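You operate a simulated robot arm through the tools that you are given. There is no shell and no other tool.

Carry out the task below with a simulated robot arm. There is one attempt and no reset: what you move stays moved.

TASK
Dock the sander, release the hold, shut the air valve and bleed the line to zero.
Fine: stop the fan too. Set down upright: palm sander.
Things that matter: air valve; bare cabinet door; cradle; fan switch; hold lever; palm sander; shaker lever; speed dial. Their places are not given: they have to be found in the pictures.

The check looks at the end state, three seconds after you hand in, the way a careful person would. Anything else that was tipped, shoved, dropped, spilled or broken makes it a failure.

THE ROBOT
A 7-joint arm with a two-finger parallel gripper, fixed in place. Base frame: the origin is at the foot of the arm, x ahead of it, y to its left, z up; the work surface is at about z = 0.8. Units: m, degrees, N and s.
Its first joint turns from -166.0 to 166.0 degrees. Payload 4.4 kg.
The tool frame sits at the grasp point between the pads (the TCP): z along the fingers, y along the line on which they close. The tips reach 0.023 m beyond it. Largest opening 0.094 m; finger width 0.038, thickness 0.01; the body of the gripper, 0.054 by 0.096 m, starts 0.039 m behind the TCP.
Orientation is that of the tool frame in the base frame, as [roll, pitch, yaw] about the fixed x, y, z axes, in that order (R = Rz(yaw) Ry(pitch) Rx(roll)). With the fingers straight down and closing along the base's y, the tool's x points along the base's -x, its y along +y and its z along -z.

THE INTERFACE
- The arm moves only by the tool apply_moves. Its argument "steps" is a list that holds one entry, the list of rows, each a list of 6 numbers: the shift along the base's x, y, z in m, then the turn, a rotation vector about the base's x, y, z in degrees. In form: [[[tx, ty, tz, ax, ay, az], ...]]. A call has 1 to 20 rows; each row is the pose to reach, as a shift and turn from the pose commanded when the call began. "fingers" is the opening, from 0 (shut) to 1 (fully open), set as the call begins (left out, the last holds). Rows are played at 5 a second. More than 0.05 m and 8.6 degrees between two rows, or a gripper value outside its range, and nothing of the call is played. Where a pose cannot be reached the arm comes as near as it can. A force on the tool above 90 N (or 10 N above the force at the start of the call, whichever is more), or a blocked arm, ends the call early, and 0.2 s more pass. The fingers move at their own pace (about 0.072 m/s each) and stop on an object; they squeeze with about 24 N. The grip force told is the motor's: it shows also when the fingers shut on nothing. Time passes only in rows, and 0.2 s behind the last, so rows that repeat a pose let the fingers close. It gives the time, the measured TCP pose, the force on the tool (base axes), the opening and the grip force at its end, in the units of the frame above (readings bear some noise), with the torque about the TCP (base axes, N m) and any sound that the robot's microphone picked up.
- Cameras (640 x 400 px; columns grow to the right, rows downward): "scene" is fixed at [0.0499, -0.4998, 1.5569]; the picture's right is [0.45, -0.89, 0.00], its down [-0.60, -0.31, -0.74] and it looks along [0.66, 0.34, -0.67] (base axes); focal length 294 px, centre (320, 200). "wrist" rides on the gripper at [0.086, 0.016, -0.074] in the tool frame; the picture's right is [-0.18, 0.98, 0.00], its down [-0.58, -0.11, -0.81] and it looks along [-0.79, -0.15, 0.59] (tool axes); focal length 243 px, centre (320, 200).
- capture(camera): a new picture of that camera. The clock stands still meanwhile.
- probe_pixels(camera, pixels): for up to 12 pixels [column, row] of the newest picture of that camera ("zoom" is the newest enlarged one), the place [x, y, z] in the base frame of the surface seen there, good to about 0.002 m. The clock stands still meanwhile.
- zoom(camera, box): a new picture of the part [left, top, right, bottom] of that camera's present view, enlarged. The clock stands still meanwhile.
- job_done(): hands the job in; it is judged then, once.

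Leave the gripper open and the arm clear of the work at the hand-in unless told otherwise.

The tools are called after ">>>" as name(argument=value, ...) on one line, values as JSON. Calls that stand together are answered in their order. apply_moves: Moves the arm, as the interface text tells. Its arguments: {"type":"object","properties":{"steps":{"type":"array"},"fingers":{"type":"number"}},"required":["steps"]} The other tools are called the same way: capture (camera) takes a picture; probe_pixels (camera, pixels) gives the place of the surface under pixels of a picture; zoom (camera, box) takes an enlarged picture of a part of a camera's view; job_done () hands the job in.

At the start:

```text
clock: 0.0
eef_pos: [0.7542, -0.0084, 1.151]
orientation: [-180.0, 0.0, 180.0]
wrist_force: [0.4, -1.0, -0.4]
moment: [0.01, -0.03, 0.02]
opening: 0.0941
grip_force: 0.0
```

scene: 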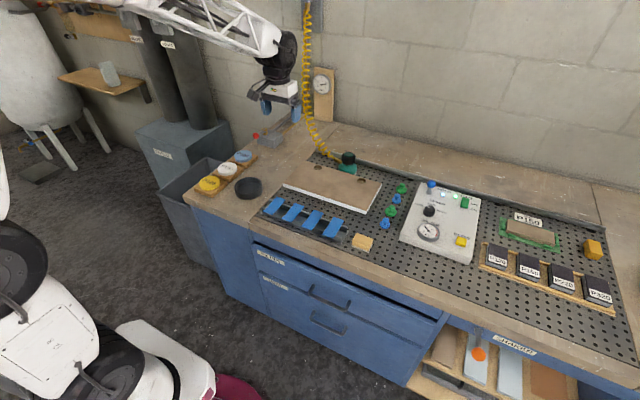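
wrist: 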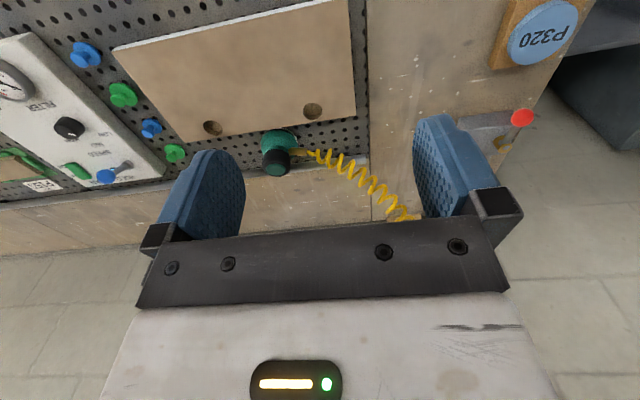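

I see a bench with a perforated table, a panel with controls, a door, and a green sander with a yellow hose. I'll take enlarged views of the relevant parts first.

>>> zoom(camera="scene", box=[380, 160, 500, 280])

>>> zoom(camera="scene", box=[230, 60, 390, 260])

>>> zoom(camera="scene", box=[470, 190, 640, 310])

>>> zoom(camera="wrist", box=[0, 0, 320, 220])

```text
3.33 times, centred on (440, 220) of scene
```

zoom: 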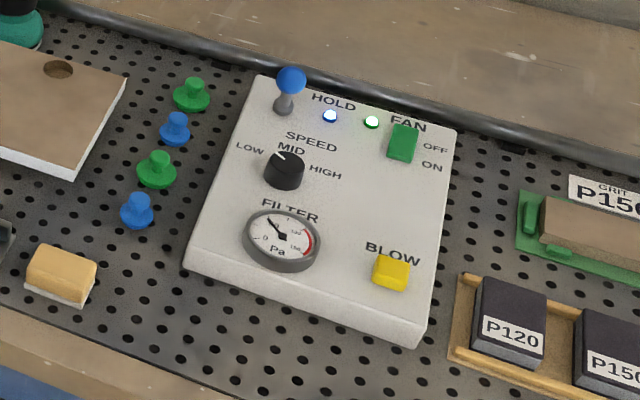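

```text
2.00 times, centred on (310, 160) of scene
```

zoom: 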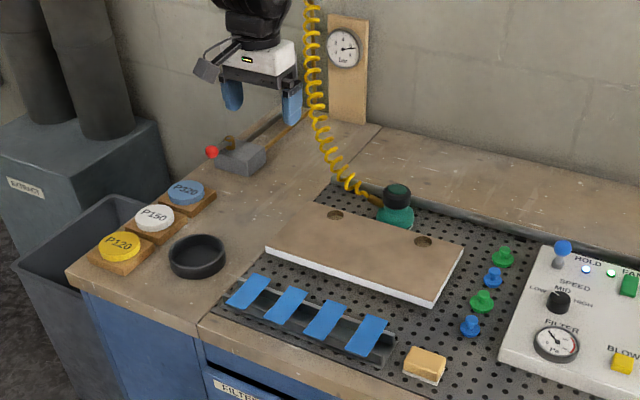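

```text
3.33 times, centred on (555, 250) of scene
```

zoom: 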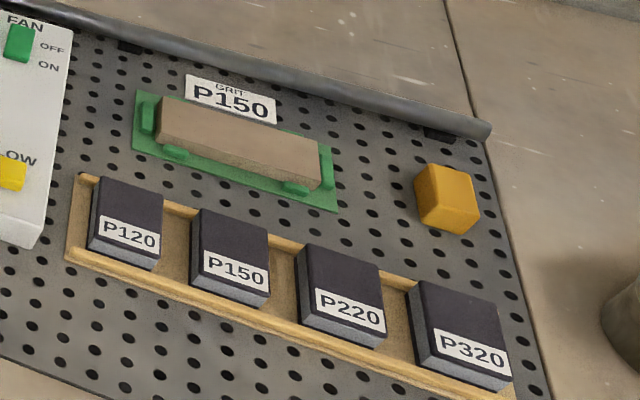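

```text
1.82 times, centred on (160, 110) of wrist
```

zoom: 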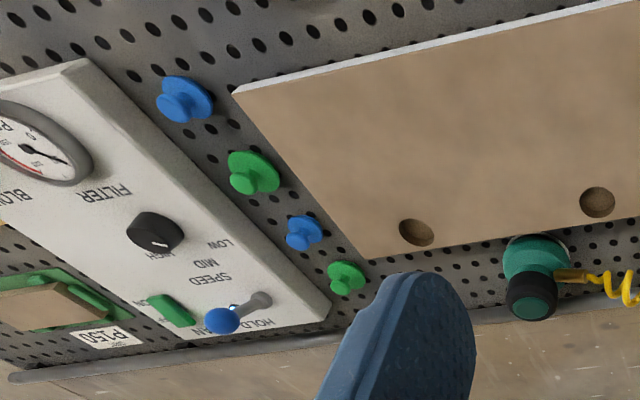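

Now closer views of the left-back corner (grey block with red ball, gauge board), the hose top, and the orange knob under the bench.

>>> zoom(camera="scene", box=[240, 100, 340, 170])

>>> zoom(camera="scene", box=[280, 0, 360, 130])

>>> zoom(camera="scene", box=[400, 300, 600, 400])

>>> zoom(camera="scene", box=[310, 130, 400, 190])

>>> zoom(camera="wrist", box=[360, 0, 640, 220])

>>> zoom(camera="scene", box=[250, 180, 390, 270])

```text
5.71 times, centred on (290, 135) of scene
```

zoom: 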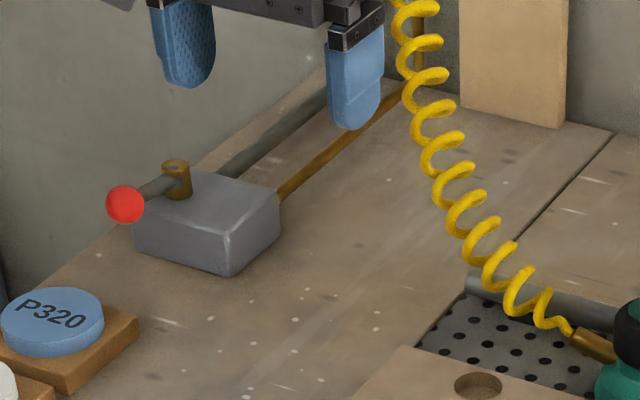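

```text
3.08 times, centred on (320, 65) of scene
```

zoom: 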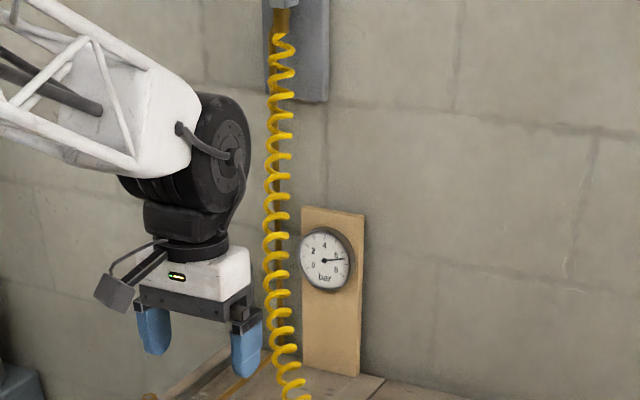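

```text
3.20 times, centred on (500, 350) of scene
```

zoom: 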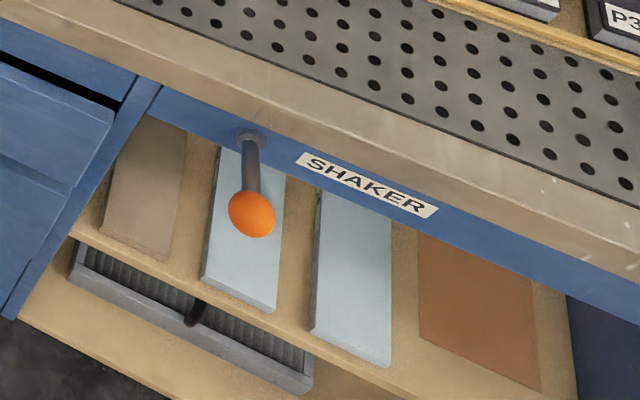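

```text
6.67 times, centred on (355, 160) of scene
```

zoom: 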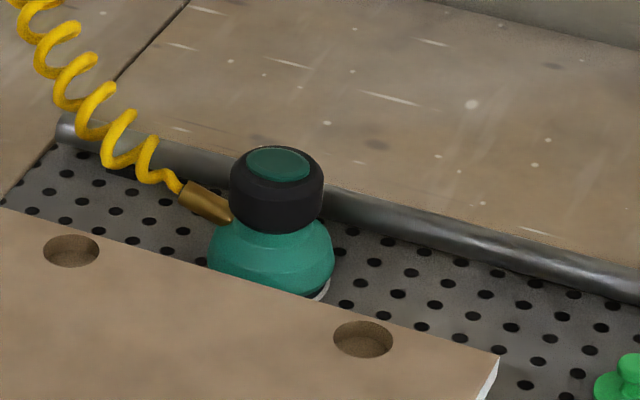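

```text
1.82 times, centred on (500, 110) of wrist
```

zoom: 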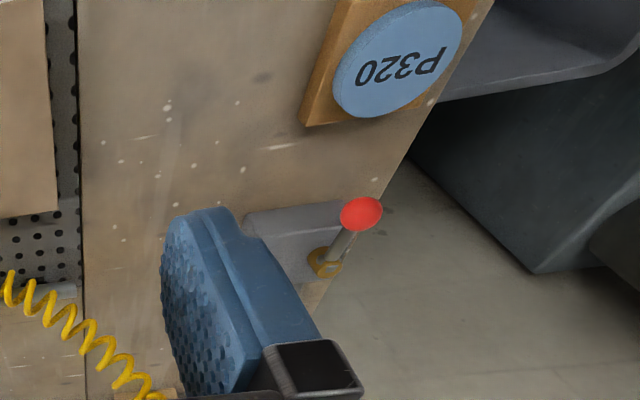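

```text
4.44 times, centred on (320, 225) of scene
```

zoom: 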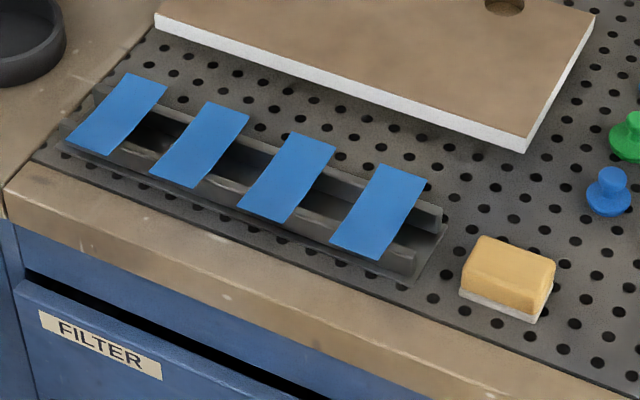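

The black ring cup at (248,188) looks like the cradle, the grey block with brass stem and red ball at (263,135) looks like the air valve, and the bar gauge at (321,85) shows the line pressure. I'll probe positions of sander, cup, valve, panel and others.

>>> capture(camera="scene")

>>> probe_pixels(camera="scene", pixels=[[348, 153], [348, 160], [346, 169], [249, 180], [249, 188], [237, 187], [262, 187], [249, 195], [256, 136], [271, 131], [271, 138], [284, 135]])

>>> probe_pixels(camera="scene", pixels=[[432, 184], [433, 191], [430, 197], [429, 211], [463, 200], [467, 203], [461, 241], [428, 231], [402, 188], [397, 199], [391, 211], [385, 223]])

>>> probe_pixels(camera="scene", pixels=[[479, 353], [478, 333], [311, 162], [381, 183], [359, 213], [284, 186], [319, 167], [364, 182], [335, 168], [318, 150], [310, 130], [321, 85]])

```text
taken
```

scene: 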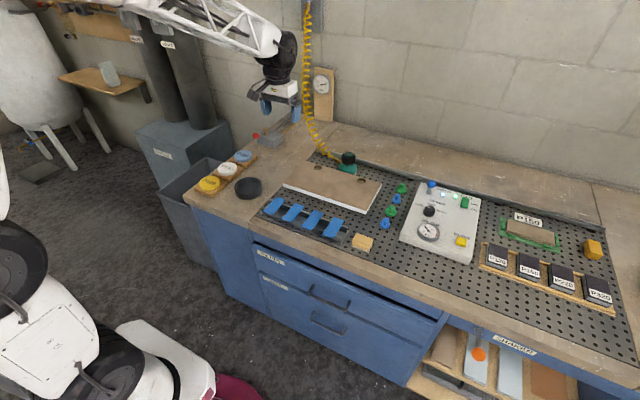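

```text
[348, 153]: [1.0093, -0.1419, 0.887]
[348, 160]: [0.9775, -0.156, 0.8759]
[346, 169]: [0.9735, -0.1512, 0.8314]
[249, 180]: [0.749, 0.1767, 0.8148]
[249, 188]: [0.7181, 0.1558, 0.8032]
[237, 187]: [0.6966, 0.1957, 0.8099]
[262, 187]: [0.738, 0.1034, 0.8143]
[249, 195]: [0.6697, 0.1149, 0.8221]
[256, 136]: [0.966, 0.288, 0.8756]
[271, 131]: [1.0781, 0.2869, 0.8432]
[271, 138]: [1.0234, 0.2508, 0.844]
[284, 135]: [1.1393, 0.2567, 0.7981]
```

```text
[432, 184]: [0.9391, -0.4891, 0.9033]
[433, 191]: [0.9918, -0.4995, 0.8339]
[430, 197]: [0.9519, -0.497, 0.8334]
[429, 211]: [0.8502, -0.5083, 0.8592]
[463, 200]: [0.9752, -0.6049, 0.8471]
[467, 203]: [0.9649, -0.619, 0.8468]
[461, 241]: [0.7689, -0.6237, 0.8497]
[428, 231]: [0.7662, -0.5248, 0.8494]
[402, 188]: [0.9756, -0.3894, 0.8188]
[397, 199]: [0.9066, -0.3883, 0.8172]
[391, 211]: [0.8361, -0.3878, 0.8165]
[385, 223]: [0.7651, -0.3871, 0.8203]
```

```text
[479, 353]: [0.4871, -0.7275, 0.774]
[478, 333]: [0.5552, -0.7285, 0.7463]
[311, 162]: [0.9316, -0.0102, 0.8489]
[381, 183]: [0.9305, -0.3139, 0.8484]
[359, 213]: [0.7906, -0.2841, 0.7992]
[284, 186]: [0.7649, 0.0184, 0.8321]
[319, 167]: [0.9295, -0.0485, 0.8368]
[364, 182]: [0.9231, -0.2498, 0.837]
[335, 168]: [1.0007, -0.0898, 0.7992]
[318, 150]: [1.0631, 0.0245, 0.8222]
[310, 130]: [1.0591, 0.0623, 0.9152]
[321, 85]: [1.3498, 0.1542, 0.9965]
```

The sander is at about (0.99,-0.15), the cup at about (0.71,0.15), the valve at about (1.02,0.27), the panel at x 0.75–1.0, y -0.47…-0.65. I move the wrist camera towards the valve, staying high, to have a closer look.

>>> apply_moves(steps=[[[0, 0.04, -0.015, 0, 0, 0], [0, 0.08, -0.03, 0, 0, 0], [0, 0.12, -0.045, 0, 0, 0], [0, 0.16, -0.06, 0, 0, 0], [0, 0.2, -0.08, 0, 0, 0], [0, 0.24, -0.1, 0, 0, 0], [0, 0.24, -0.1, 0, 0, 0]]], fingers=1)

>>> capture(camera="wrist")

>>> capture(camera="scene")

```text
clock: 1.6
eef_pos: [0.7547, 0.2334, 1.0494]
orientation: [-180.0, 0.1, -180.0]
wrist_force: [-0.2, 0.4, 0.1]
moment: [-0.02, 0.01, 0.03]
opening: 0.0937
grip_force: 0.0
```

```text
taken
```

wrist: 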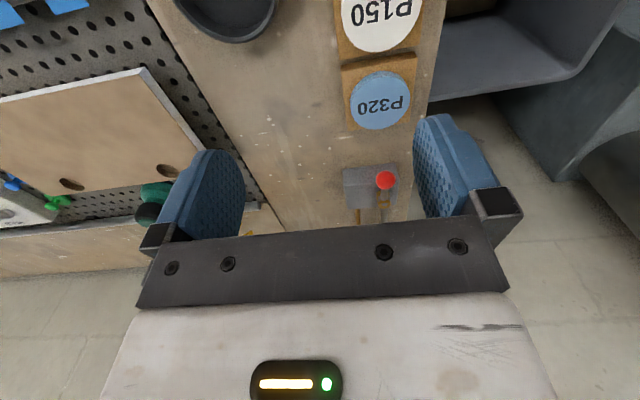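

```text
taken
```

scene: 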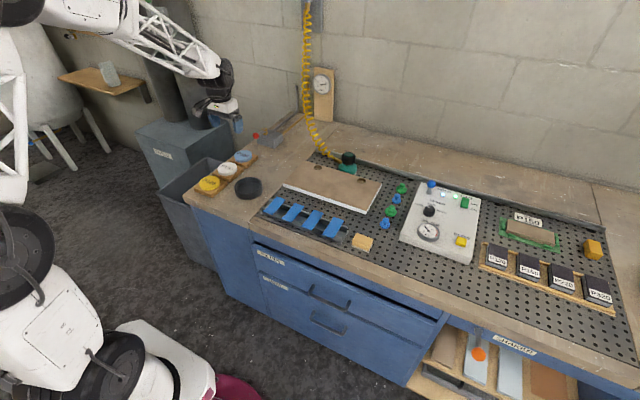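

The valve shows at (372,190) in the wrist view with the red ball at (385,180). I enlarge it and probe.

>>> zoom(camera="wrist", box=[310, 140, 440, 230])

>>> probe_pixels(camera="wrist", pixels=[[385, 180], [385, 190], [384, 203], [350, 170], [396, 168], [350, 205], [360, 195], [360, 215], [384, 215], [230, 15], [250, 35], [200, 5]])

```text
4.44 times, centred on (375, 185) of wrist
```

zoom: 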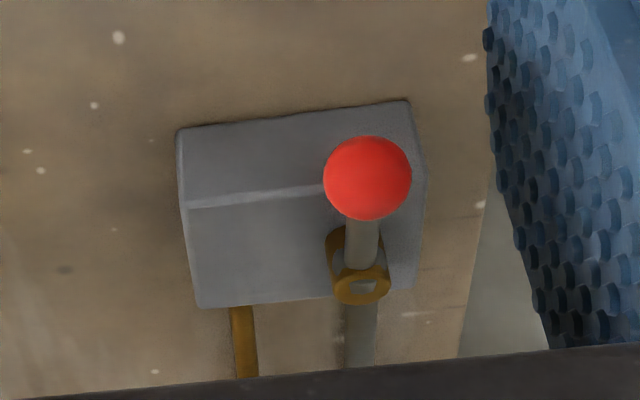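

```text
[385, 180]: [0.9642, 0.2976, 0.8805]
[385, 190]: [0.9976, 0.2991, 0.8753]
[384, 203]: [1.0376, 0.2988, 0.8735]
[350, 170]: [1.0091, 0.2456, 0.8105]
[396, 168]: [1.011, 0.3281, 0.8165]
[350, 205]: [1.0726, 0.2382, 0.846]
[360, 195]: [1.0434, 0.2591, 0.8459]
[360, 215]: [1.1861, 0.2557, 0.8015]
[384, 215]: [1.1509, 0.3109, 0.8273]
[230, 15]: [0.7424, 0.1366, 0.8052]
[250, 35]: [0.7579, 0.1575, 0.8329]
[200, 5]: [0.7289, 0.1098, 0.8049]
```

The valve lever's ball is at about (0.975,0.298,0.876), its stem at (1.04,0.299), so the lever points towards the robot, parallel to the pipes (open). Now I go and look at the sander closely.

>>> apply_moves(steps=[[[0.0, -0.045, 0.0, 0, 0, 0], [0.0, -0.09, 0.0, 0, 0, 0], [0.0, -0.135, 0.0, 0, 0, 0], [0.0, -0.18, 0.0, 0, 0, 0], [0.0, -0.225, 0, 0, 0, 0], [0.01, -0.27, -0.01, 0, 0, 0], [0.02, -0.315, -0.03, 0, 0, 0], [0.045, -0.345, -0.05, 0, 0, 0], [0.045, -0.345, -0.05, 0, 0, 0]]], fingers=1)

>>> capture(camera="wrist")

>>> zoom(camera="wrist", box=[230, 90, 430, 230])

```text
refused: row 7 steps farther than a row can; nothing moved
```

```text
taken
```

wrist: 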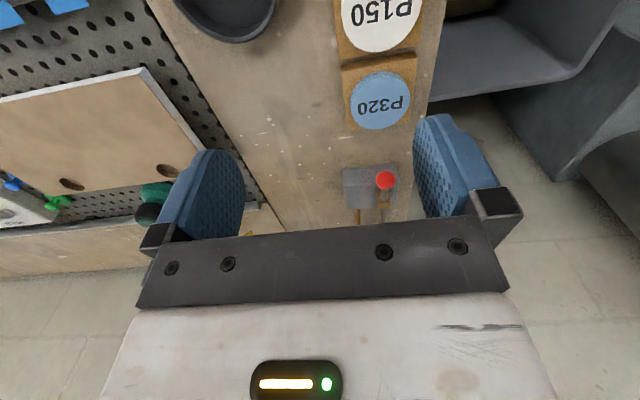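

```text
2.86 times, centred on (330, 160) of wrist
```

zoom: 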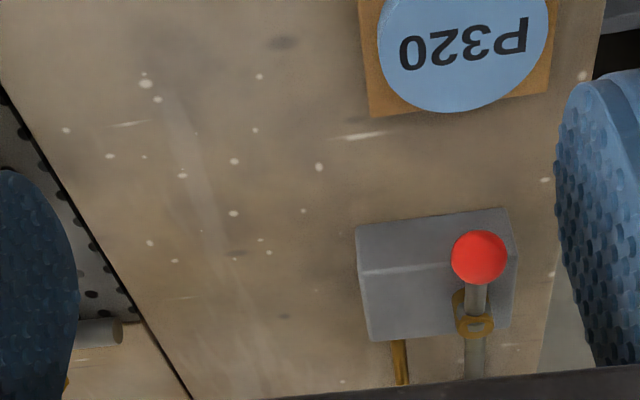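

The call was refused because one row stepped 0.05 m or more. I resend the move with smaller steps.

>>> apply_moves(steps=[[[0.005, -0.038, -0.005, 0, 0, 0], [0.01, -0.076, -0.01, 0, 0, 0], [0.015, -0.114, -0.015, 0, 0, 0], [0.02, -0.152, -0.02, 0, 0, 0], [0.025, -0.19, -0.025, 0, 0, 0], [0.03, -0.228, -0.03, 0, 0, 0], [0.035, -0.266, -0.035, 0, 0, 0], [0.04, -0.304, -0.04, 0, 0, 0], [0.045, -0.342, -0.05, 0, 0, 0], [0.045, -0.342, -0.05, 0, 0, 0]]], fingers=1)

>>> capture(camera="wrist")

>>> zoom(camera="wrist", box=[230, 90, 430, 230])

```text
clock: 3.8
eef_pos: [0.7985, -0.1101, 0.9986]
orientation: [180.0, -0.1, -179.9]
wrist_force: [0.0, -0.6, -0.5]
moment: [-0.01, 0.02, -0.03]
opening: 0.0936
grip_force: 0.1
```

```text
taken
```

wrist: 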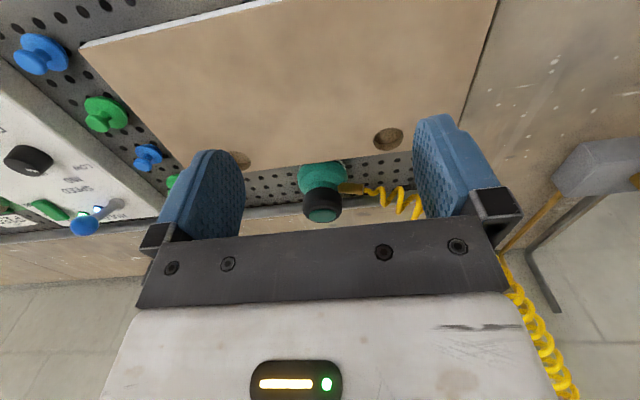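

```text
2.86 times, centred on (330, 160) of wrist
```

zoom: 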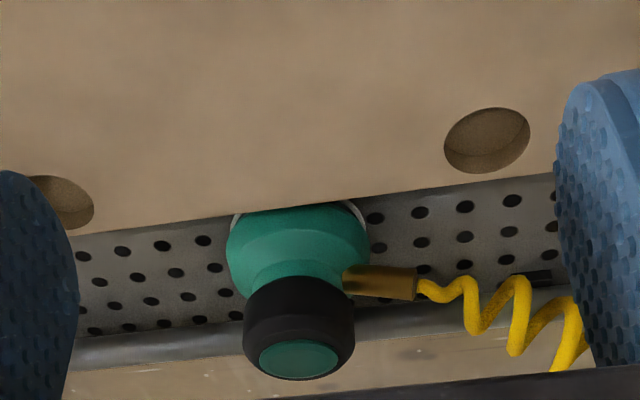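

The sander is at (321,190) in the wrist view with its fitting pointing +y. I enlarge further and probe its dimensions.

>>> zoom(camera="wrist", box=[280, 145, 376, 230])

>>> probe_pixels(camera="wrist", pixels=[[322, 215], [322, 208], [322, 200], [322, 190], [322, 182], [322, 170], [310, 215], [334, 215], [305, 200], [340, 200], [355, 188], [300, 175]])

>>> probe_pixels(camera="wrist", pixels=[[345, 188], [372, 188], [344, 175], [303, 170], [316, 215], [328, 215], [322, 220], [322, 195], [312, 186], [332, 186], [322, 164], [346, 166]])

```text
4.71 times, centred on (328, 188) of wrist
```

zoom: 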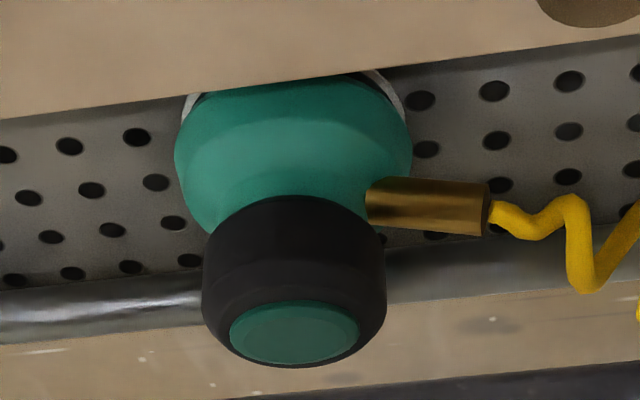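

```text
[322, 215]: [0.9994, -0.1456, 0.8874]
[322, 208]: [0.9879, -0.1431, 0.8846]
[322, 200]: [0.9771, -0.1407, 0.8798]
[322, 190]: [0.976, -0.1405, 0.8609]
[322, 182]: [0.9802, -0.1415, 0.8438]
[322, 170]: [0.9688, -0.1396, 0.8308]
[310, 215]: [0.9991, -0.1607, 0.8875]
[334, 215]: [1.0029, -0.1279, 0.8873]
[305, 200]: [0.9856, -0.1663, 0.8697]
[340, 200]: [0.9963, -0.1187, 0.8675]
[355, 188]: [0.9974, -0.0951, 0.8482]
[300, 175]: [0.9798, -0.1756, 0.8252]
```

```text
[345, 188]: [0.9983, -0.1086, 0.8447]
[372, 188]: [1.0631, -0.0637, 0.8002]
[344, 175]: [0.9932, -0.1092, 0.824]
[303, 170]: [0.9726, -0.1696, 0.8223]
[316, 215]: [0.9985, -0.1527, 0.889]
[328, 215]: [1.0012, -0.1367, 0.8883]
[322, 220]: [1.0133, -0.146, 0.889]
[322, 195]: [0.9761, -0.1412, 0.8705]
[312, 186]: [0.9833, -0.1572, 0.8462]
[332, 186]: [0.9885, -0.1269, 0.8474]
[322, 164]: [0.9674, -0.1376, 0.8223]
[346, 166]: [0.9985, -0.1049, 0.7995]
```

The cap spans about z 0.852–0.889, centre near (1.003,-0.142), about 55 mm wide; the fitting sits just below the cap at z≈0.848 on the +y side. Before grasping I look closely at the cup.

>>> apply_moves(steps=[[[-0.04, 0.02, 0.005, 0, 0, 0], [-0.08, 0.045, 0.01, 0, 0, 0], [-0.115, 0.075, 0.01, 0, 0, 0], [-0.15, 0.105, 0.01, 0, 0, 0], [-0.18, 0.14, 0.01, 0, 0, 0], [-0.205, 0.175, 0.01, 0, 0, 0], [-0.225, 0.21, 0.01, 0, 0, 0], [-0.245, 0.25, 0.01, 0, 0, 0], [-0.255, 0.29, 0.01, 0, 0, 0], [-0.255, 0.29, 0.01, 0, 0, 0]]], fingers=1)

>>> capture(camera="wrist")

>>> zoom(camera="wrist", box=[250, 90, 450, 230])

```text
clock: 6.0
eef_pos: [0.542, 0.1777, 1.012]
orientation: [-179.9, 0.0, -180.0]
wrist_force: [0.1, -0.3, -0.3]
moment: [0.0, 0.01, 0.01]
opening: 0.094
grip_force: 0.0
```

```text
taken
```

wrist: 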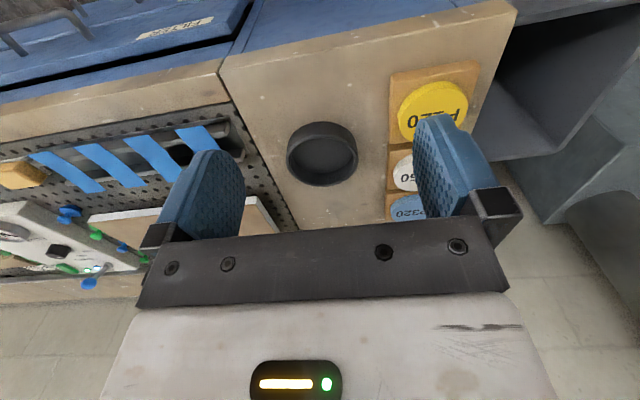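

```text
2.86 times, centred on (350, 160) of wrist
```

zoom: 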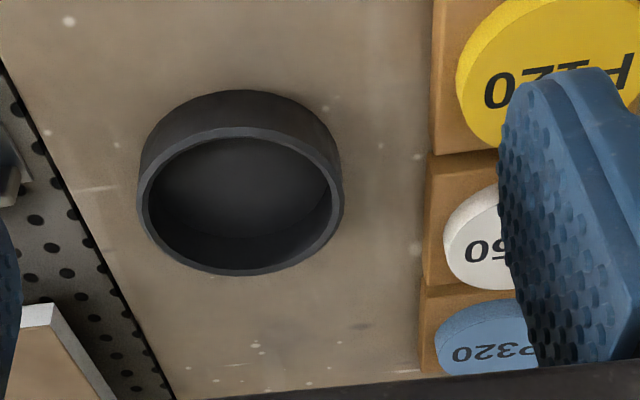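

I probe rim and floor points of the cup in this enlarged picture.

>>> probe_pixels(camera="zoom", pixels=[[235, 132], [243, 272], [143, 205], [339, 195], [170, 160], [310, 150], [180, 255], [310, 250], [240, 200], [240, 170], [220, 220], [270, 220]])

>>> probe_pixels(camera="zoom", pixels=[[165, 170], [300, 145], [190, 140], [270, 135], [325, 170], [150, 185], [338, 215], [150, 225], [200, 265], [290, 263], [325, 235], [165, 243]])

```text
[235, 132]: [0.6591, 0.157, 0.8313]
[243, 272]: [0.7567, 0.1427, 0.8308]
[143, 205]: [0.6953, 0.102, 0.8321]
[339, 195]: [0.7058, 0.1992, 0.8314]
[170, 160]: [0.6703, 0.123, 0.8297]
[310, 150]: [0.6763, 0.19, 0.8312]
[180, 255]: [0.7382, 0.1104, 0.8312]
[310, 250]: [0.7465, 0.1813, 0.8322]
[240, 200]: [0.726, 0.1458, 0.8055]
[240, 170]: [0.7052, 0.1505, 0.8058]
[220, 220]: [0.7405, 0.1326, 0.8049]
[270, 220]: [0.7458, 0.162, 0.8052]
```

```text
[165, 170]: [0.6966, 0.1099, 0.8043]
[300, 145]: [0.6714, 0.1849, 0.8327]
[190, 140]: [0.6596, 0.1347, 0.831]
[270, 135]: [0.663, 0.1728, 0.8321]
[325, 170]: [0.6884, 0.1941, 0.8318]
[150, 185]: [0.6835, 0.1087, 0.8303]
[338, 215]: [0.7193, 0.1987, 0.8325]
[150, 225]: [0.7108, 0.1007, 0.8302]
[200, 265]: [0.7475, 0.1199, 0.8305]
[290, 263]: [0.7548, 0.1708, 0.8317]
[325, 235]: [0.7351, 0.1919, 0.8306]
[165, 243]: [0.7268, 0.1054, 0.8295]
```

Cup centre fits to (0.708,0.150), rim z 0.831, inner radius about 0.047, floor z 0.805. The sander is about 1.013 m from the base axis, so I tilt the tool 20° outward about y and approach above it, at z≈0.95, coming from the robot side to stay off the hose.

>>> apply_moves(steps=[[[0.026, -0.036, 0, 0, 0, 0], [0.052, -0.072, 0, 0, -2, 0], [0.078, -0.108, 0, 0, -4, 0], [0.105, -0.143, 0, 0, -6, 0], [0.131, -0.179, 0, 0, -8, 0], [0.157, -0.215, 0, 0, -10, 0], [0.183, -0.251, 0, 0, -12, 0], [0.21, -0.286, 0, 0, -14, 0], [0.236, -0.322, -0.005, 0, -16, 0], [0.275, -0.322, -0.01, 0, -18, 0], [0.315, -0.322, -0.02, 0, -20, 0], [0.355, -0.322, -0.03, 0, -20, 0], [0.395, -0.322, -0.04, 0, -20, 0], [0.43, -0.322, -0.05, 0, -20, 0], [0.441, -0.322, -0.061, 0, -20, 0], [0.441, -0.322, -0.061, 0, -20, 0]]], fingers=0.85)

>>> capture(camera="wrist")

>>> capture(camera="scene")

```text
clock: 9.4
eef_pos: [0.9835, -0.1418, 0.9498]
orientation: [180.0, 20.0, -179.9]
wrist_force: [0.0, 0.6, -0.6]
moment: [0.01, -0.02, 0.01]
opening: 0.0798
grip_force: 0.1
```

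```text
taken
```

wrist: 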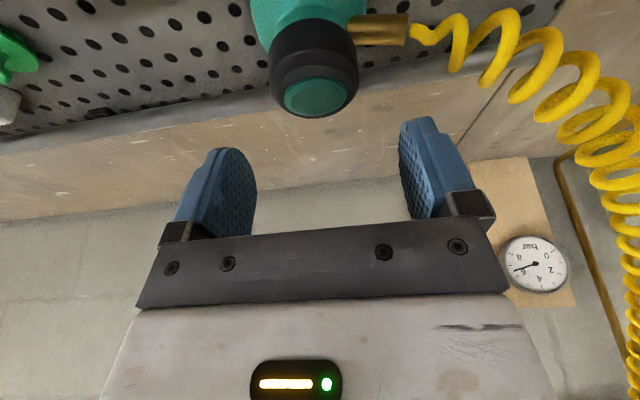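

```text
taken
```

scene: 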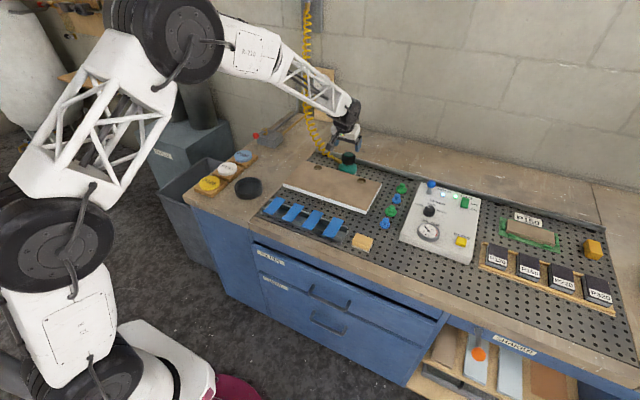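

The arm reaches with room to spare. From this closer view the cap top is at (315,95); I probe the cap's edges to refine its centre, and read the gauge (about 6.5 bar).

>>> probe_pixels(camera="wrist", pixels=[[315, 97], [290, 97], [342, 95], [316, 80], [316, 112], [272, 70], [354, 65], [313, 50], [380, 25], [400, 38], [300, 97], [330, 97]])

>>> zoom(camera="wrist", box=[240, 0, 440, 130])

>>> zoom(camera="wrist", box=[480, 220, 590, 300])

```text
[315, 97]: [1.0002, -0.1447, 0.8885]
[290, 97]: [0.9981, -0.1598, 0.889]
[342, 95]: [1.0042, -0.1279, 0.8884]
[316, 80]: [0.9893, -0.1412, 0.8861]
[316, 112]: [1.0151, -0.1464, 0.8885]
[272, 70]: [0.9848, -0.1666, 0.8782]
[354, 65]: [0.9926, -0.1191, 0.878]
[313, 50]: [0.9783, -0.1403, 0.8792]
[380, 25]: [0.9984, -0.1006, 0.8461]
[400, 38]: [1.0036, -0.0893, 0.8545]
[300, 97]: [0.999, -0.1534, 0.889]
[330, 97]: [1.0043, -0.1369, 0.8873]
```

```text
3.08 times, centred on (340, 65) of wrist
```

zoom: 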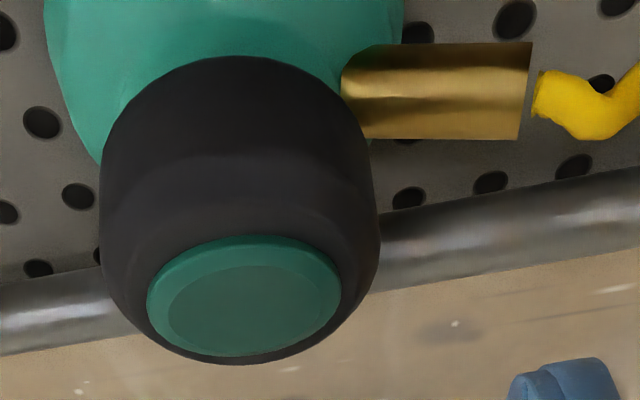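

```text
5.00 times, centred on (535, 260) of wrist
```

zoom: 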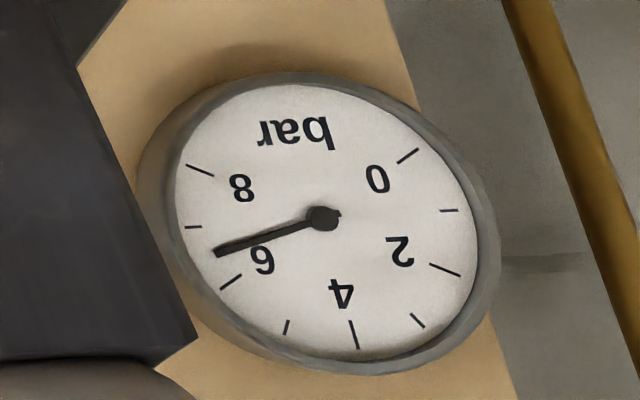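

Fitting top is at z≈0.855, so with the tool centre at z 0.884 the tips stay just above it. I move to (1.001,-0.143,0.884) over the cap, still open.

>>> apply_moves(steps=[[[0.016, -0.001, 0, 0, 0, 0], [0.016, -0.001, -0.025, 0, 0, 0], [0.016, -0.001, -0.05, 0, 0, 0], [0.016, -0.001, -0.066, 0, 0, 0], [0.016, -0.001, -0.066, 0, 0, 0]]], fingers=0.85)

>>> capture(camera="wrist")

>>> zoom(camera="scene", box=[300, 90, 420, 190])

```text
clock: 10.6
eef_pos: [1.0024, -0.1426, 0.8827]
orientation: [-179.9, 20.0, -179.9]
wrist_force: [-0.7, 0.5, -0.4]
moment: [0.02, 0.01, 0.03]
opening: 0.0799
grip_force: 0.0
```

```text
taken
```

wrist: 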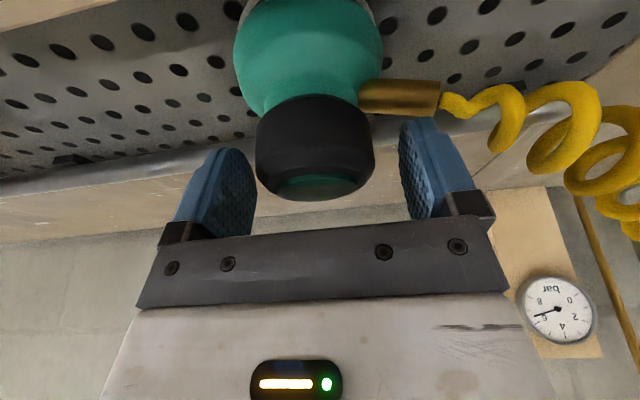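

```text
4.00 times, centred on (360, 140) of scene
```

zoom: 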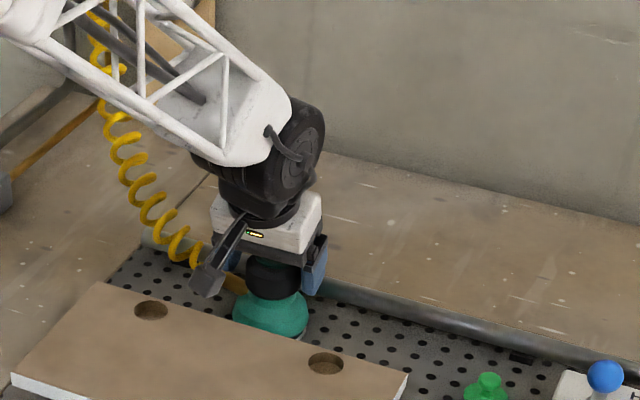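

The cap sits between the pads and the fitting is below the +y finger. I close on the cap.

>>> apply_moves(steps=[[[0, 0, 0, 0, 0, 0], [0, 0, 0, 0, 0, 0], [0, 0, 0, 0, 0, 0], [0, 0, 0, 0, 0, 0]]], fingers=0)

>>> capture(camera="wrist")

```text
clock: 11.6
eef_pos: [1.003, -0.1422, 0.8844]
orientation: [180.0, 19.9, 179.9]
wrist_force: [0.4, -10.8, 5.7]
moment: [-0.46, -0.06, -0.06]
opening: 0.0581
grip_force: 24.3
```

```text
taken
```

wrist: 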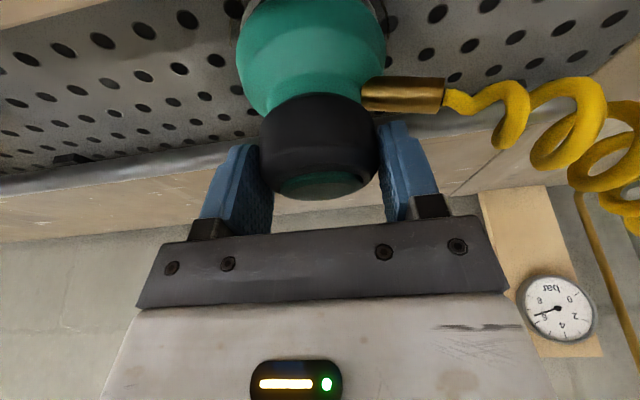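

Gripped: opening 0.058 m, 24 N. I lift straight up slowly by 0.06 m.

>>> apply_moves(steps=[[[0, 0, 0.005, 0, 0, 0], [0, 0, 0.015, 0, 0, 0], [0, 0, 0.03, 0, 0, 0], [0, 0, 0.045, 0, 0, 0], [0, 0, 0.06, 0, 0, 0], [0, 0, 0.06, 0, 0, 0]]], fingers=0)

>>> capture(camera="wrist")

>>> zoom(camera="scene", box=[280, 60, 440, 210])

```text
clock: 13.0
eef_pos: [0.9995, -0.1422, 0.9434]
orientation: [180.0, 20.1, -180.0]
wrist_force: [-0.2, 0.1, -7.3]
moment: [0.0, 0.05, 0.01]
opening: 0.0577
grip_force: 24.6
```

```text
taken
```

wrist: 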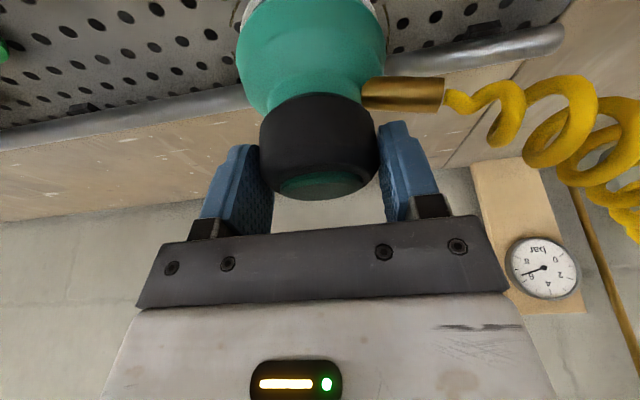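

```text
2.67 times, centred on (360, 135) of scene
```

zoom: 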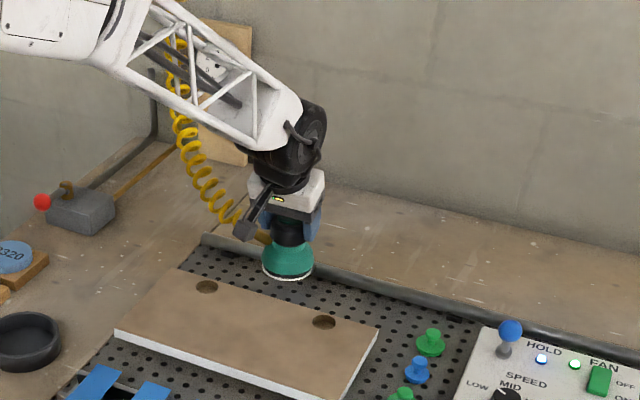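

The sander is lifted upright (7 N weight). I carry it at bottom height ≈0.91 m over the door to above the cup, turning it -75° about the vertical on the way so the hose fitting faces the wall and the hose stays off the P-discs.

>>> apply_moves(steps=[[[0, 0, 0.03, 0, 0, 0], [-0.01, 0.005, 0.055, 0, 0, 0], [-0.032, 0.026, 0.055, 0, 0, -6], [-0.054, 0.049, 0.055, 0, 0, -12], [-0.078, 0.073, 0.055, 0, 0, -18], [-0.102, 0.097, 0.055, 0, 0, -24], [-0.126, 0.121, 0.055, 0, 0, -30], [-0.15, 0.146, 0.055, 0, 0, -36], [-0.174, 0.171, 0.055, 0, 0, -42], [-0.198, 0.196, 0.055, 0, 0, -48], [-0.222, 0.221, 0.055, 0, 0, -54], [-0.246, 0.246, 0.055, 0, 0, -60], [-0.27, 0.271, 0.055, 0, 0, -66], [-0.294, 0.296, 0.055, 0, 0, -72], [-0.294, 0.296, 0.055, 0, 0, -75], [-0.294, 0.296, 0.055, 0, 0, -75]]], fingers=0)

>>> capture(camera="wrist")

>>> capture(camera="scene")

```text
clock: 16.4
eef_pos: [0.7056, 0.151, 0.9972]
orientation: [180.0, 20.0, 105.0]
wrist_force: [-0.4, -0.1, -8.6]
moment: [0.01, 0.02, -0.01]
opening: 0.0578
grip_force: 23.7
```

```text
taken
```

wrist: 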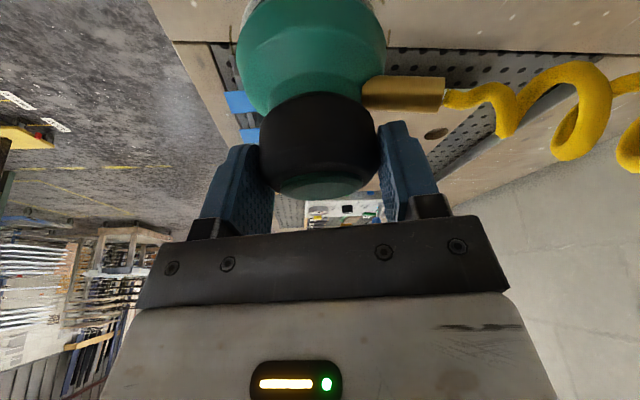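

```text
taken
```

scene: 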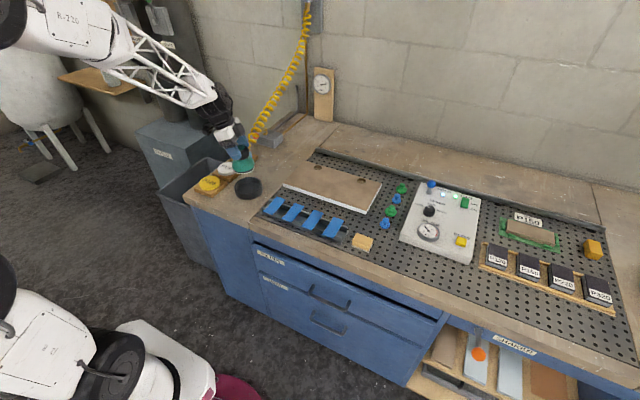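

The sander hangs over the cup region. I lower it until its bottom is about 0.018 m above the rim, then check the alignment.

>>> apply_moves(steps=[[[0, 0, -0.03, 0, 0, 0], [0, 0, -0.055, 0, 0, 0], [0, 0, -0.065, 0, 0, 0], [0, 0, -0.065, 0, 0, 0]]], fingers=0)

>>> zoom(camera="scene", box=[200, 120, 300, 210])

>>> capture(camera="wrist")

```text
clock: 17.4
eef_pos: [0.7057, 0.1531, 0.9343]
orientation: [-180.0, 20.0, 105.0]
wrist_force: [0.4, 0.2, -7.9]
moment: [0.01, -0.02, 0.02]
opening: 0.0579
grip_force: 24.1
```

```text
4.44 times, centred on (250, 165) of scene
```

zoom: 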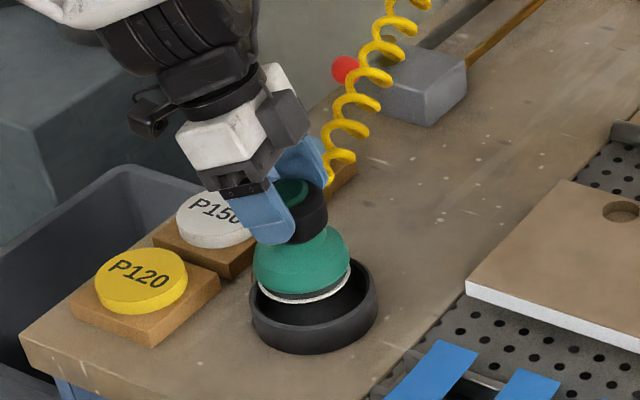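

```text
taken
```

wrist: 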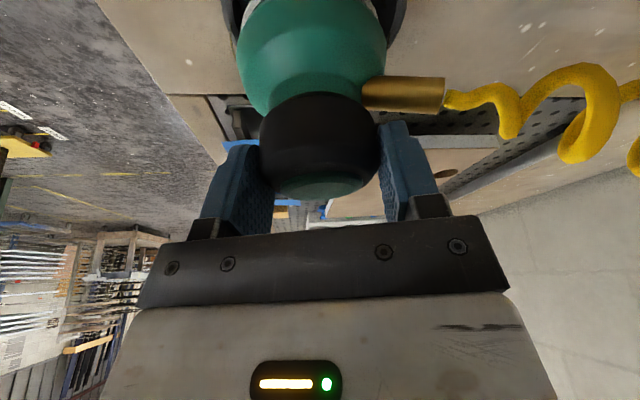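

In this picture the sander seems slightly up-left of the cup's middle. I probe the pad edge and the rim to quantify the offset.

>>> zoom(camera="scene", box=[235, 160, 275, 205])

>>> probe_pixels(camera="scene", pixels=[[236, 183], [239, 185], [243, 187], [247, 187], [251, 186], [255, 183], [257, 180], [246, 180], [236, 178], [256, 175], [245, 175], [250, 178]])

```text
8.89 times, centred on (255, 182) of scene
```

zoom: 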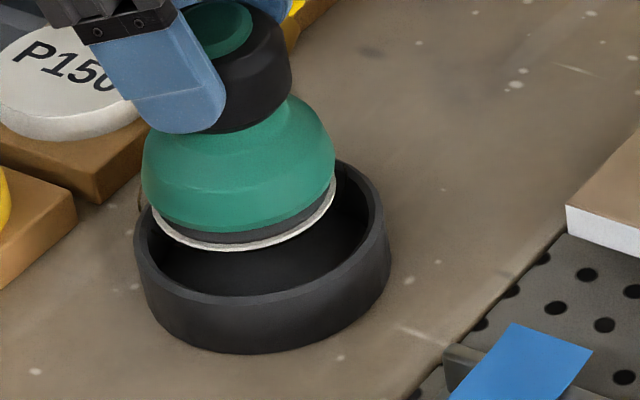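

```text
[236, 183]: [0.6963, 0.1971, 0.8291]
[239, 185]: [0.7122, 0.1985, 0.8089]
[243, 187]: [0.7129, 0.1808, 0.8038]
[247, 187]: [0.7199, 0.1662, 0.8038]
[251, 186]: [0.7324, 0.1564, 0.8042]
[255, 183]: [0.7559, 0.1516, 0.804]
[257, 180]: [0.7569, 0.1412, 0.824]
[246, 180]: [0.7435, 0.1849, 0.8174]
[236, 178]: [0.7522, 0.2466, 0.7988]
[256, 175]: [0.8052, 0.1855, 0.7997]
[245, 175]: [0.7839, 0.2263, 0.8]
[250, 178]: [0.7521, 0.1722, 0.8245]
```

Those probes were from the older full scene picture. I probe in the enlarged picture itself.

>>> probe_pixels(camera="zoom", pixels=[[160, 222], [200, 245], [240, 248], [280, 240], [315, 218], [333, 190], [150, 165], [330, 160], [240, 215], [190, 200], [290, 195], [240, 180]])

>>> probe_pixels(camera="zoom", pixels=[[142, 240], [160, 270], [200, 295], [250, 300], [300, 288], [350, 255], [375, 220], [370, 185], [345, 165], [265, 75], [285, 60], [240, 20]])

```text
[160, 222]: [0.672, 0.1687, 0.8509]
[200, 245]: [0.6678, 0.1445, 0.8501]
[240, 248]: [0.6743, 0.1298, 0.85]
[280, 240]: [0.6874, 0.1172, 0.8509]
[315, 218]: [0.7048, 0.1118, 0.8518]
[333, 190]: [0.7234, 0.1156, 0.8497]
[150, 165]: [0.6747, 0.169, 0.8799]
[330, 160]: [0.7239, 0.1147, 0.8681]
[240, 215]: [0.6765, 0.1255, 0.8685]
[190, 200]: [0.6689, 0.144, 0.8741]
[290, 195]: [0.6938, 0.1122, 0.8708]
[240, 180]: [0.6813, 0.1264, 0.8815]
```

```text
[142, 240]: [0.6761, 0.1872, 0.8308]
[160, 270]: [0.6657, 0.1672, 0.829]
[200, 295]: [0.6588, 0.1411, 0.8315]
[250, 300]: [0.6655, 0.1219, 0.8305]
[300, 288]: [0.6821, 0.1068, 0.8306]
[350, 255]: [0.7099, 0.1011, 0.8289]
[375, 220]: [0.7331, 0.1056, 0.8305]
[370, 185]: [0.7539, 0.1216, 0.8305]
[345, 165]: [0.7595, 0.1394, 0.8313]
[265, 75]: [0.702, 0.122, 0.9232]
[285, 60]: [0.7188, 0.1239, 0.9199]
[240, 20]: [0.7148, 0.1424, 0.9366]
```

Pad circle centre (0.7075,0.1515), radius 0.040; cup centre ≈(0.7085,0.1495). It's nearly aligned; I shift by (+0.001,-0.0015) and lower 0.042 m into the cup.

>>> apply_moves(steps=[[[0.001, -0.0015, 0, 0, 0, 0], [0.001, -0.0015, -0.012, 0, 0, 0], [0.001, -0.0015, -0.024, 0, 0, 0], [0.001, -0.0015, -0.034, 0, 0, 0], [0.001, -0.0015, -0.04, 0, 0, 0], [0.001, -0.0015, -0.043, 0, 0, 0], [0.001, -0.0015, -0.043, 0, 0, 0]]], fingers=0)

>>> zoom(camera="scene", box=[225, 140, 285, 205])

```text
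clock: 19.0
eef_pos: [0.707, 0.1513, 0.8907]
orientation: [-180.0, 20.1, 105.1]
wrist_force: [0.7, 0.0, -7.3]
moment: [0.04, 0.05, 0.01]
opening: 0.058
grip_force: 23.7
```

```text
6.15 times, centred on (255, 172) of scene
```

zoom: 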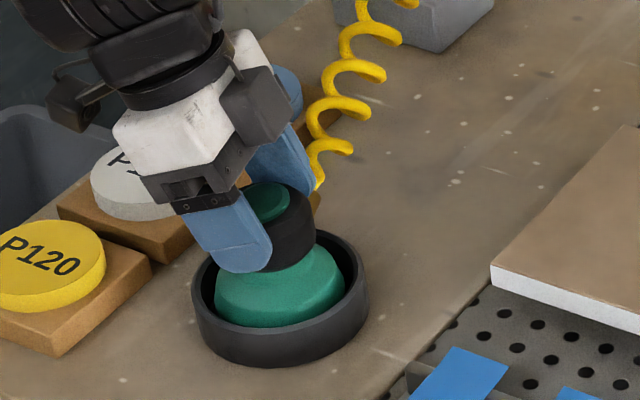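

It's in the cup and still carries its weight in the gripper. I lower by a further 3 mm until it stands on the floor.

>>> apply_moves(steps=[[[0, 0, -0.001, 0, 0, 0], [0, 0, -0.002, 0, 0, 0], [0, 0, -0.0025, 0, 0, 0], [0, 0, -0.0025, 0, 0, 0]]], fingers=0)

```text
clock: 20.0
eef_pos: [0.7098, 0.1528, 0.8887]
orientation: [180.0, 19.9, 105.0]
wrist_force: [-16.5, 0.9, 14.7]
moment: [-0.09, 0.62, -0.15]
opening: 0.0579
grip_force: 24.1
```

It touches the floor (14.7 N up, with a sideways load). I relieve by 1 mm upwards and look at the force before releasing.

>>> apply_moves(steps=[[[0, 0, 0.001, 0, 0, 0], [0, 0, 0.001, 0, 0, 0]]], fingers=0)

>>> zoom(camera="scene", box=[225, 140, 285, 205])

```text
clock: 20.6
eef_pos: [0.7096, 0.1521, 0.8889]
orientation: [-180.0, 20.0, 104.9]
wrist_force: [1.7, 1.3, -3.7]
moment: [0.07, -0.31, 0.04]
opening: 0.0577
grip_force: 24.3
```

```text
6.15 times, centred on (255, 172) of scene
```

zoom: 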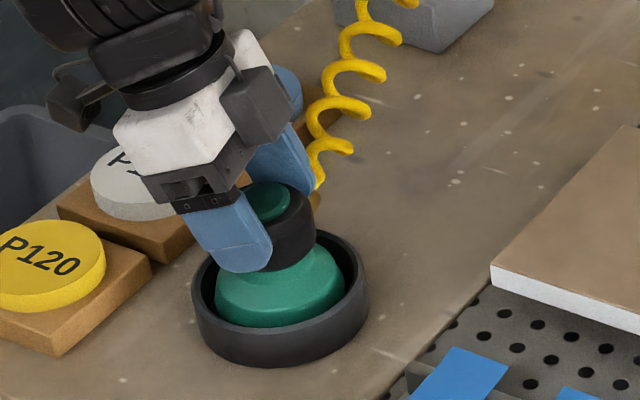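

Forces are small now and it stands in the cup. I open the fingers.

>>> apply_moves(steps=[[[0, 0, 0, 0, 0, 0], [0, 0, 0, 0, 0, 0], [0, 0, 0, 0, 0, 0]]], fingers=0.85)

>>> capture(camera="wrist")

```text
clock: 21.4
eef_pos: [0.7078, 0.1516, 0.8901]
orientation: [-179.9, 20.1, 105.0]
wrist_force: [-0.8, 0.0, -0.9]
moment: [-0.05, 0.0, -0.02]
opening: 0.0803
grip_force: 0.0
```

```text
taken
```

wrist: 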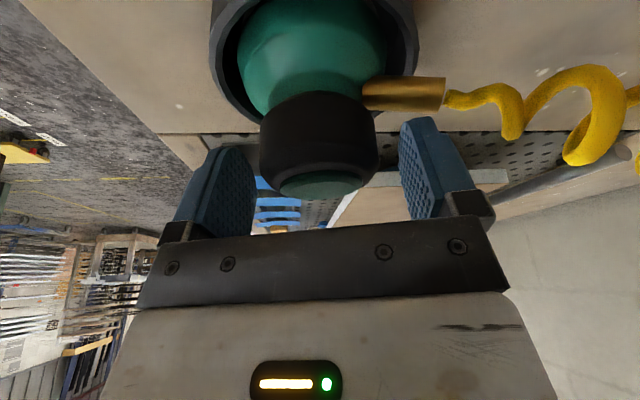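

The fingers are clear of the cap. I rise straight up, then swing the tool back by +75° away from the hose.

>>> apply_moves(steps=[[[0, 0, 0.02, 0, 0, 0], [0, 0, 0.05, 0, 0, 0], [0, 0, 0.085, 0, 0, 0], [0, 0, 0.12, 0, 0, 0], [-0.02, -0.01, 0.13, 0, 0, 7.5], [-0.04, -0.02, 0.13, 0, 0, 15], [-0.06, -0.03, 0.13, 0, 0, 22.5], [-0.07, -0.05, 0.13, 0, 0, 30], [-0.08, -0.075, 0.13, 0, 0, 37.5], [-0.08, -0.1, 0.13, 0, 0, 45], [-0.08, -0.125, 0.13, 0, 0, 52.5], [-0.08, -0.15, 0.13, 0, 0, 60], [-0.08, -0.18, 0.13, 0, 0, 67.5], [-0.08, -0.21, 0.13, 0, 0, 75], [-0.08, -0.21, 0.13, 0, 0, 75]]], fingers=0.85)

>>> capture(camera="scene")

>>> zoom(camera="scene", box=[200, 60, 340, 210])

```text
clock: 24.6
eef_pos: [0.6274, -0.0608, 1.0183]
orientation: [-180.0, 20.0, 179.9]
wrist_force: [0.1, -0.2, 0.1]
moment: [0.01, 0.02, -0.01]
opening: 0.0799
grip_force: 0.1
```

```text
taken
```

scene: 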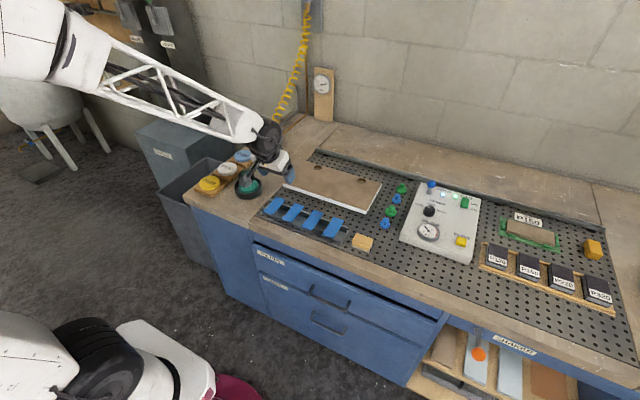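

```text
2.67 times, centred on (270, 135) of scene
```

zoom: 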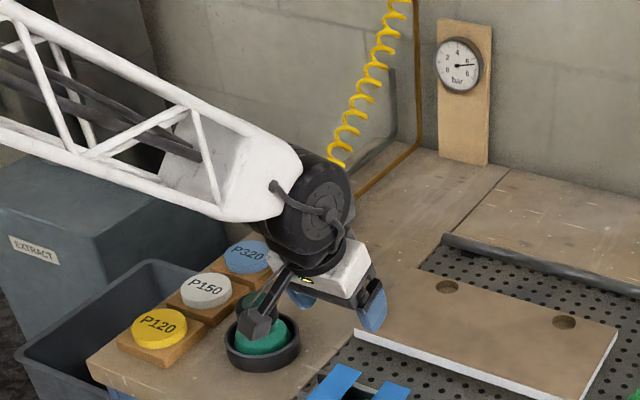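

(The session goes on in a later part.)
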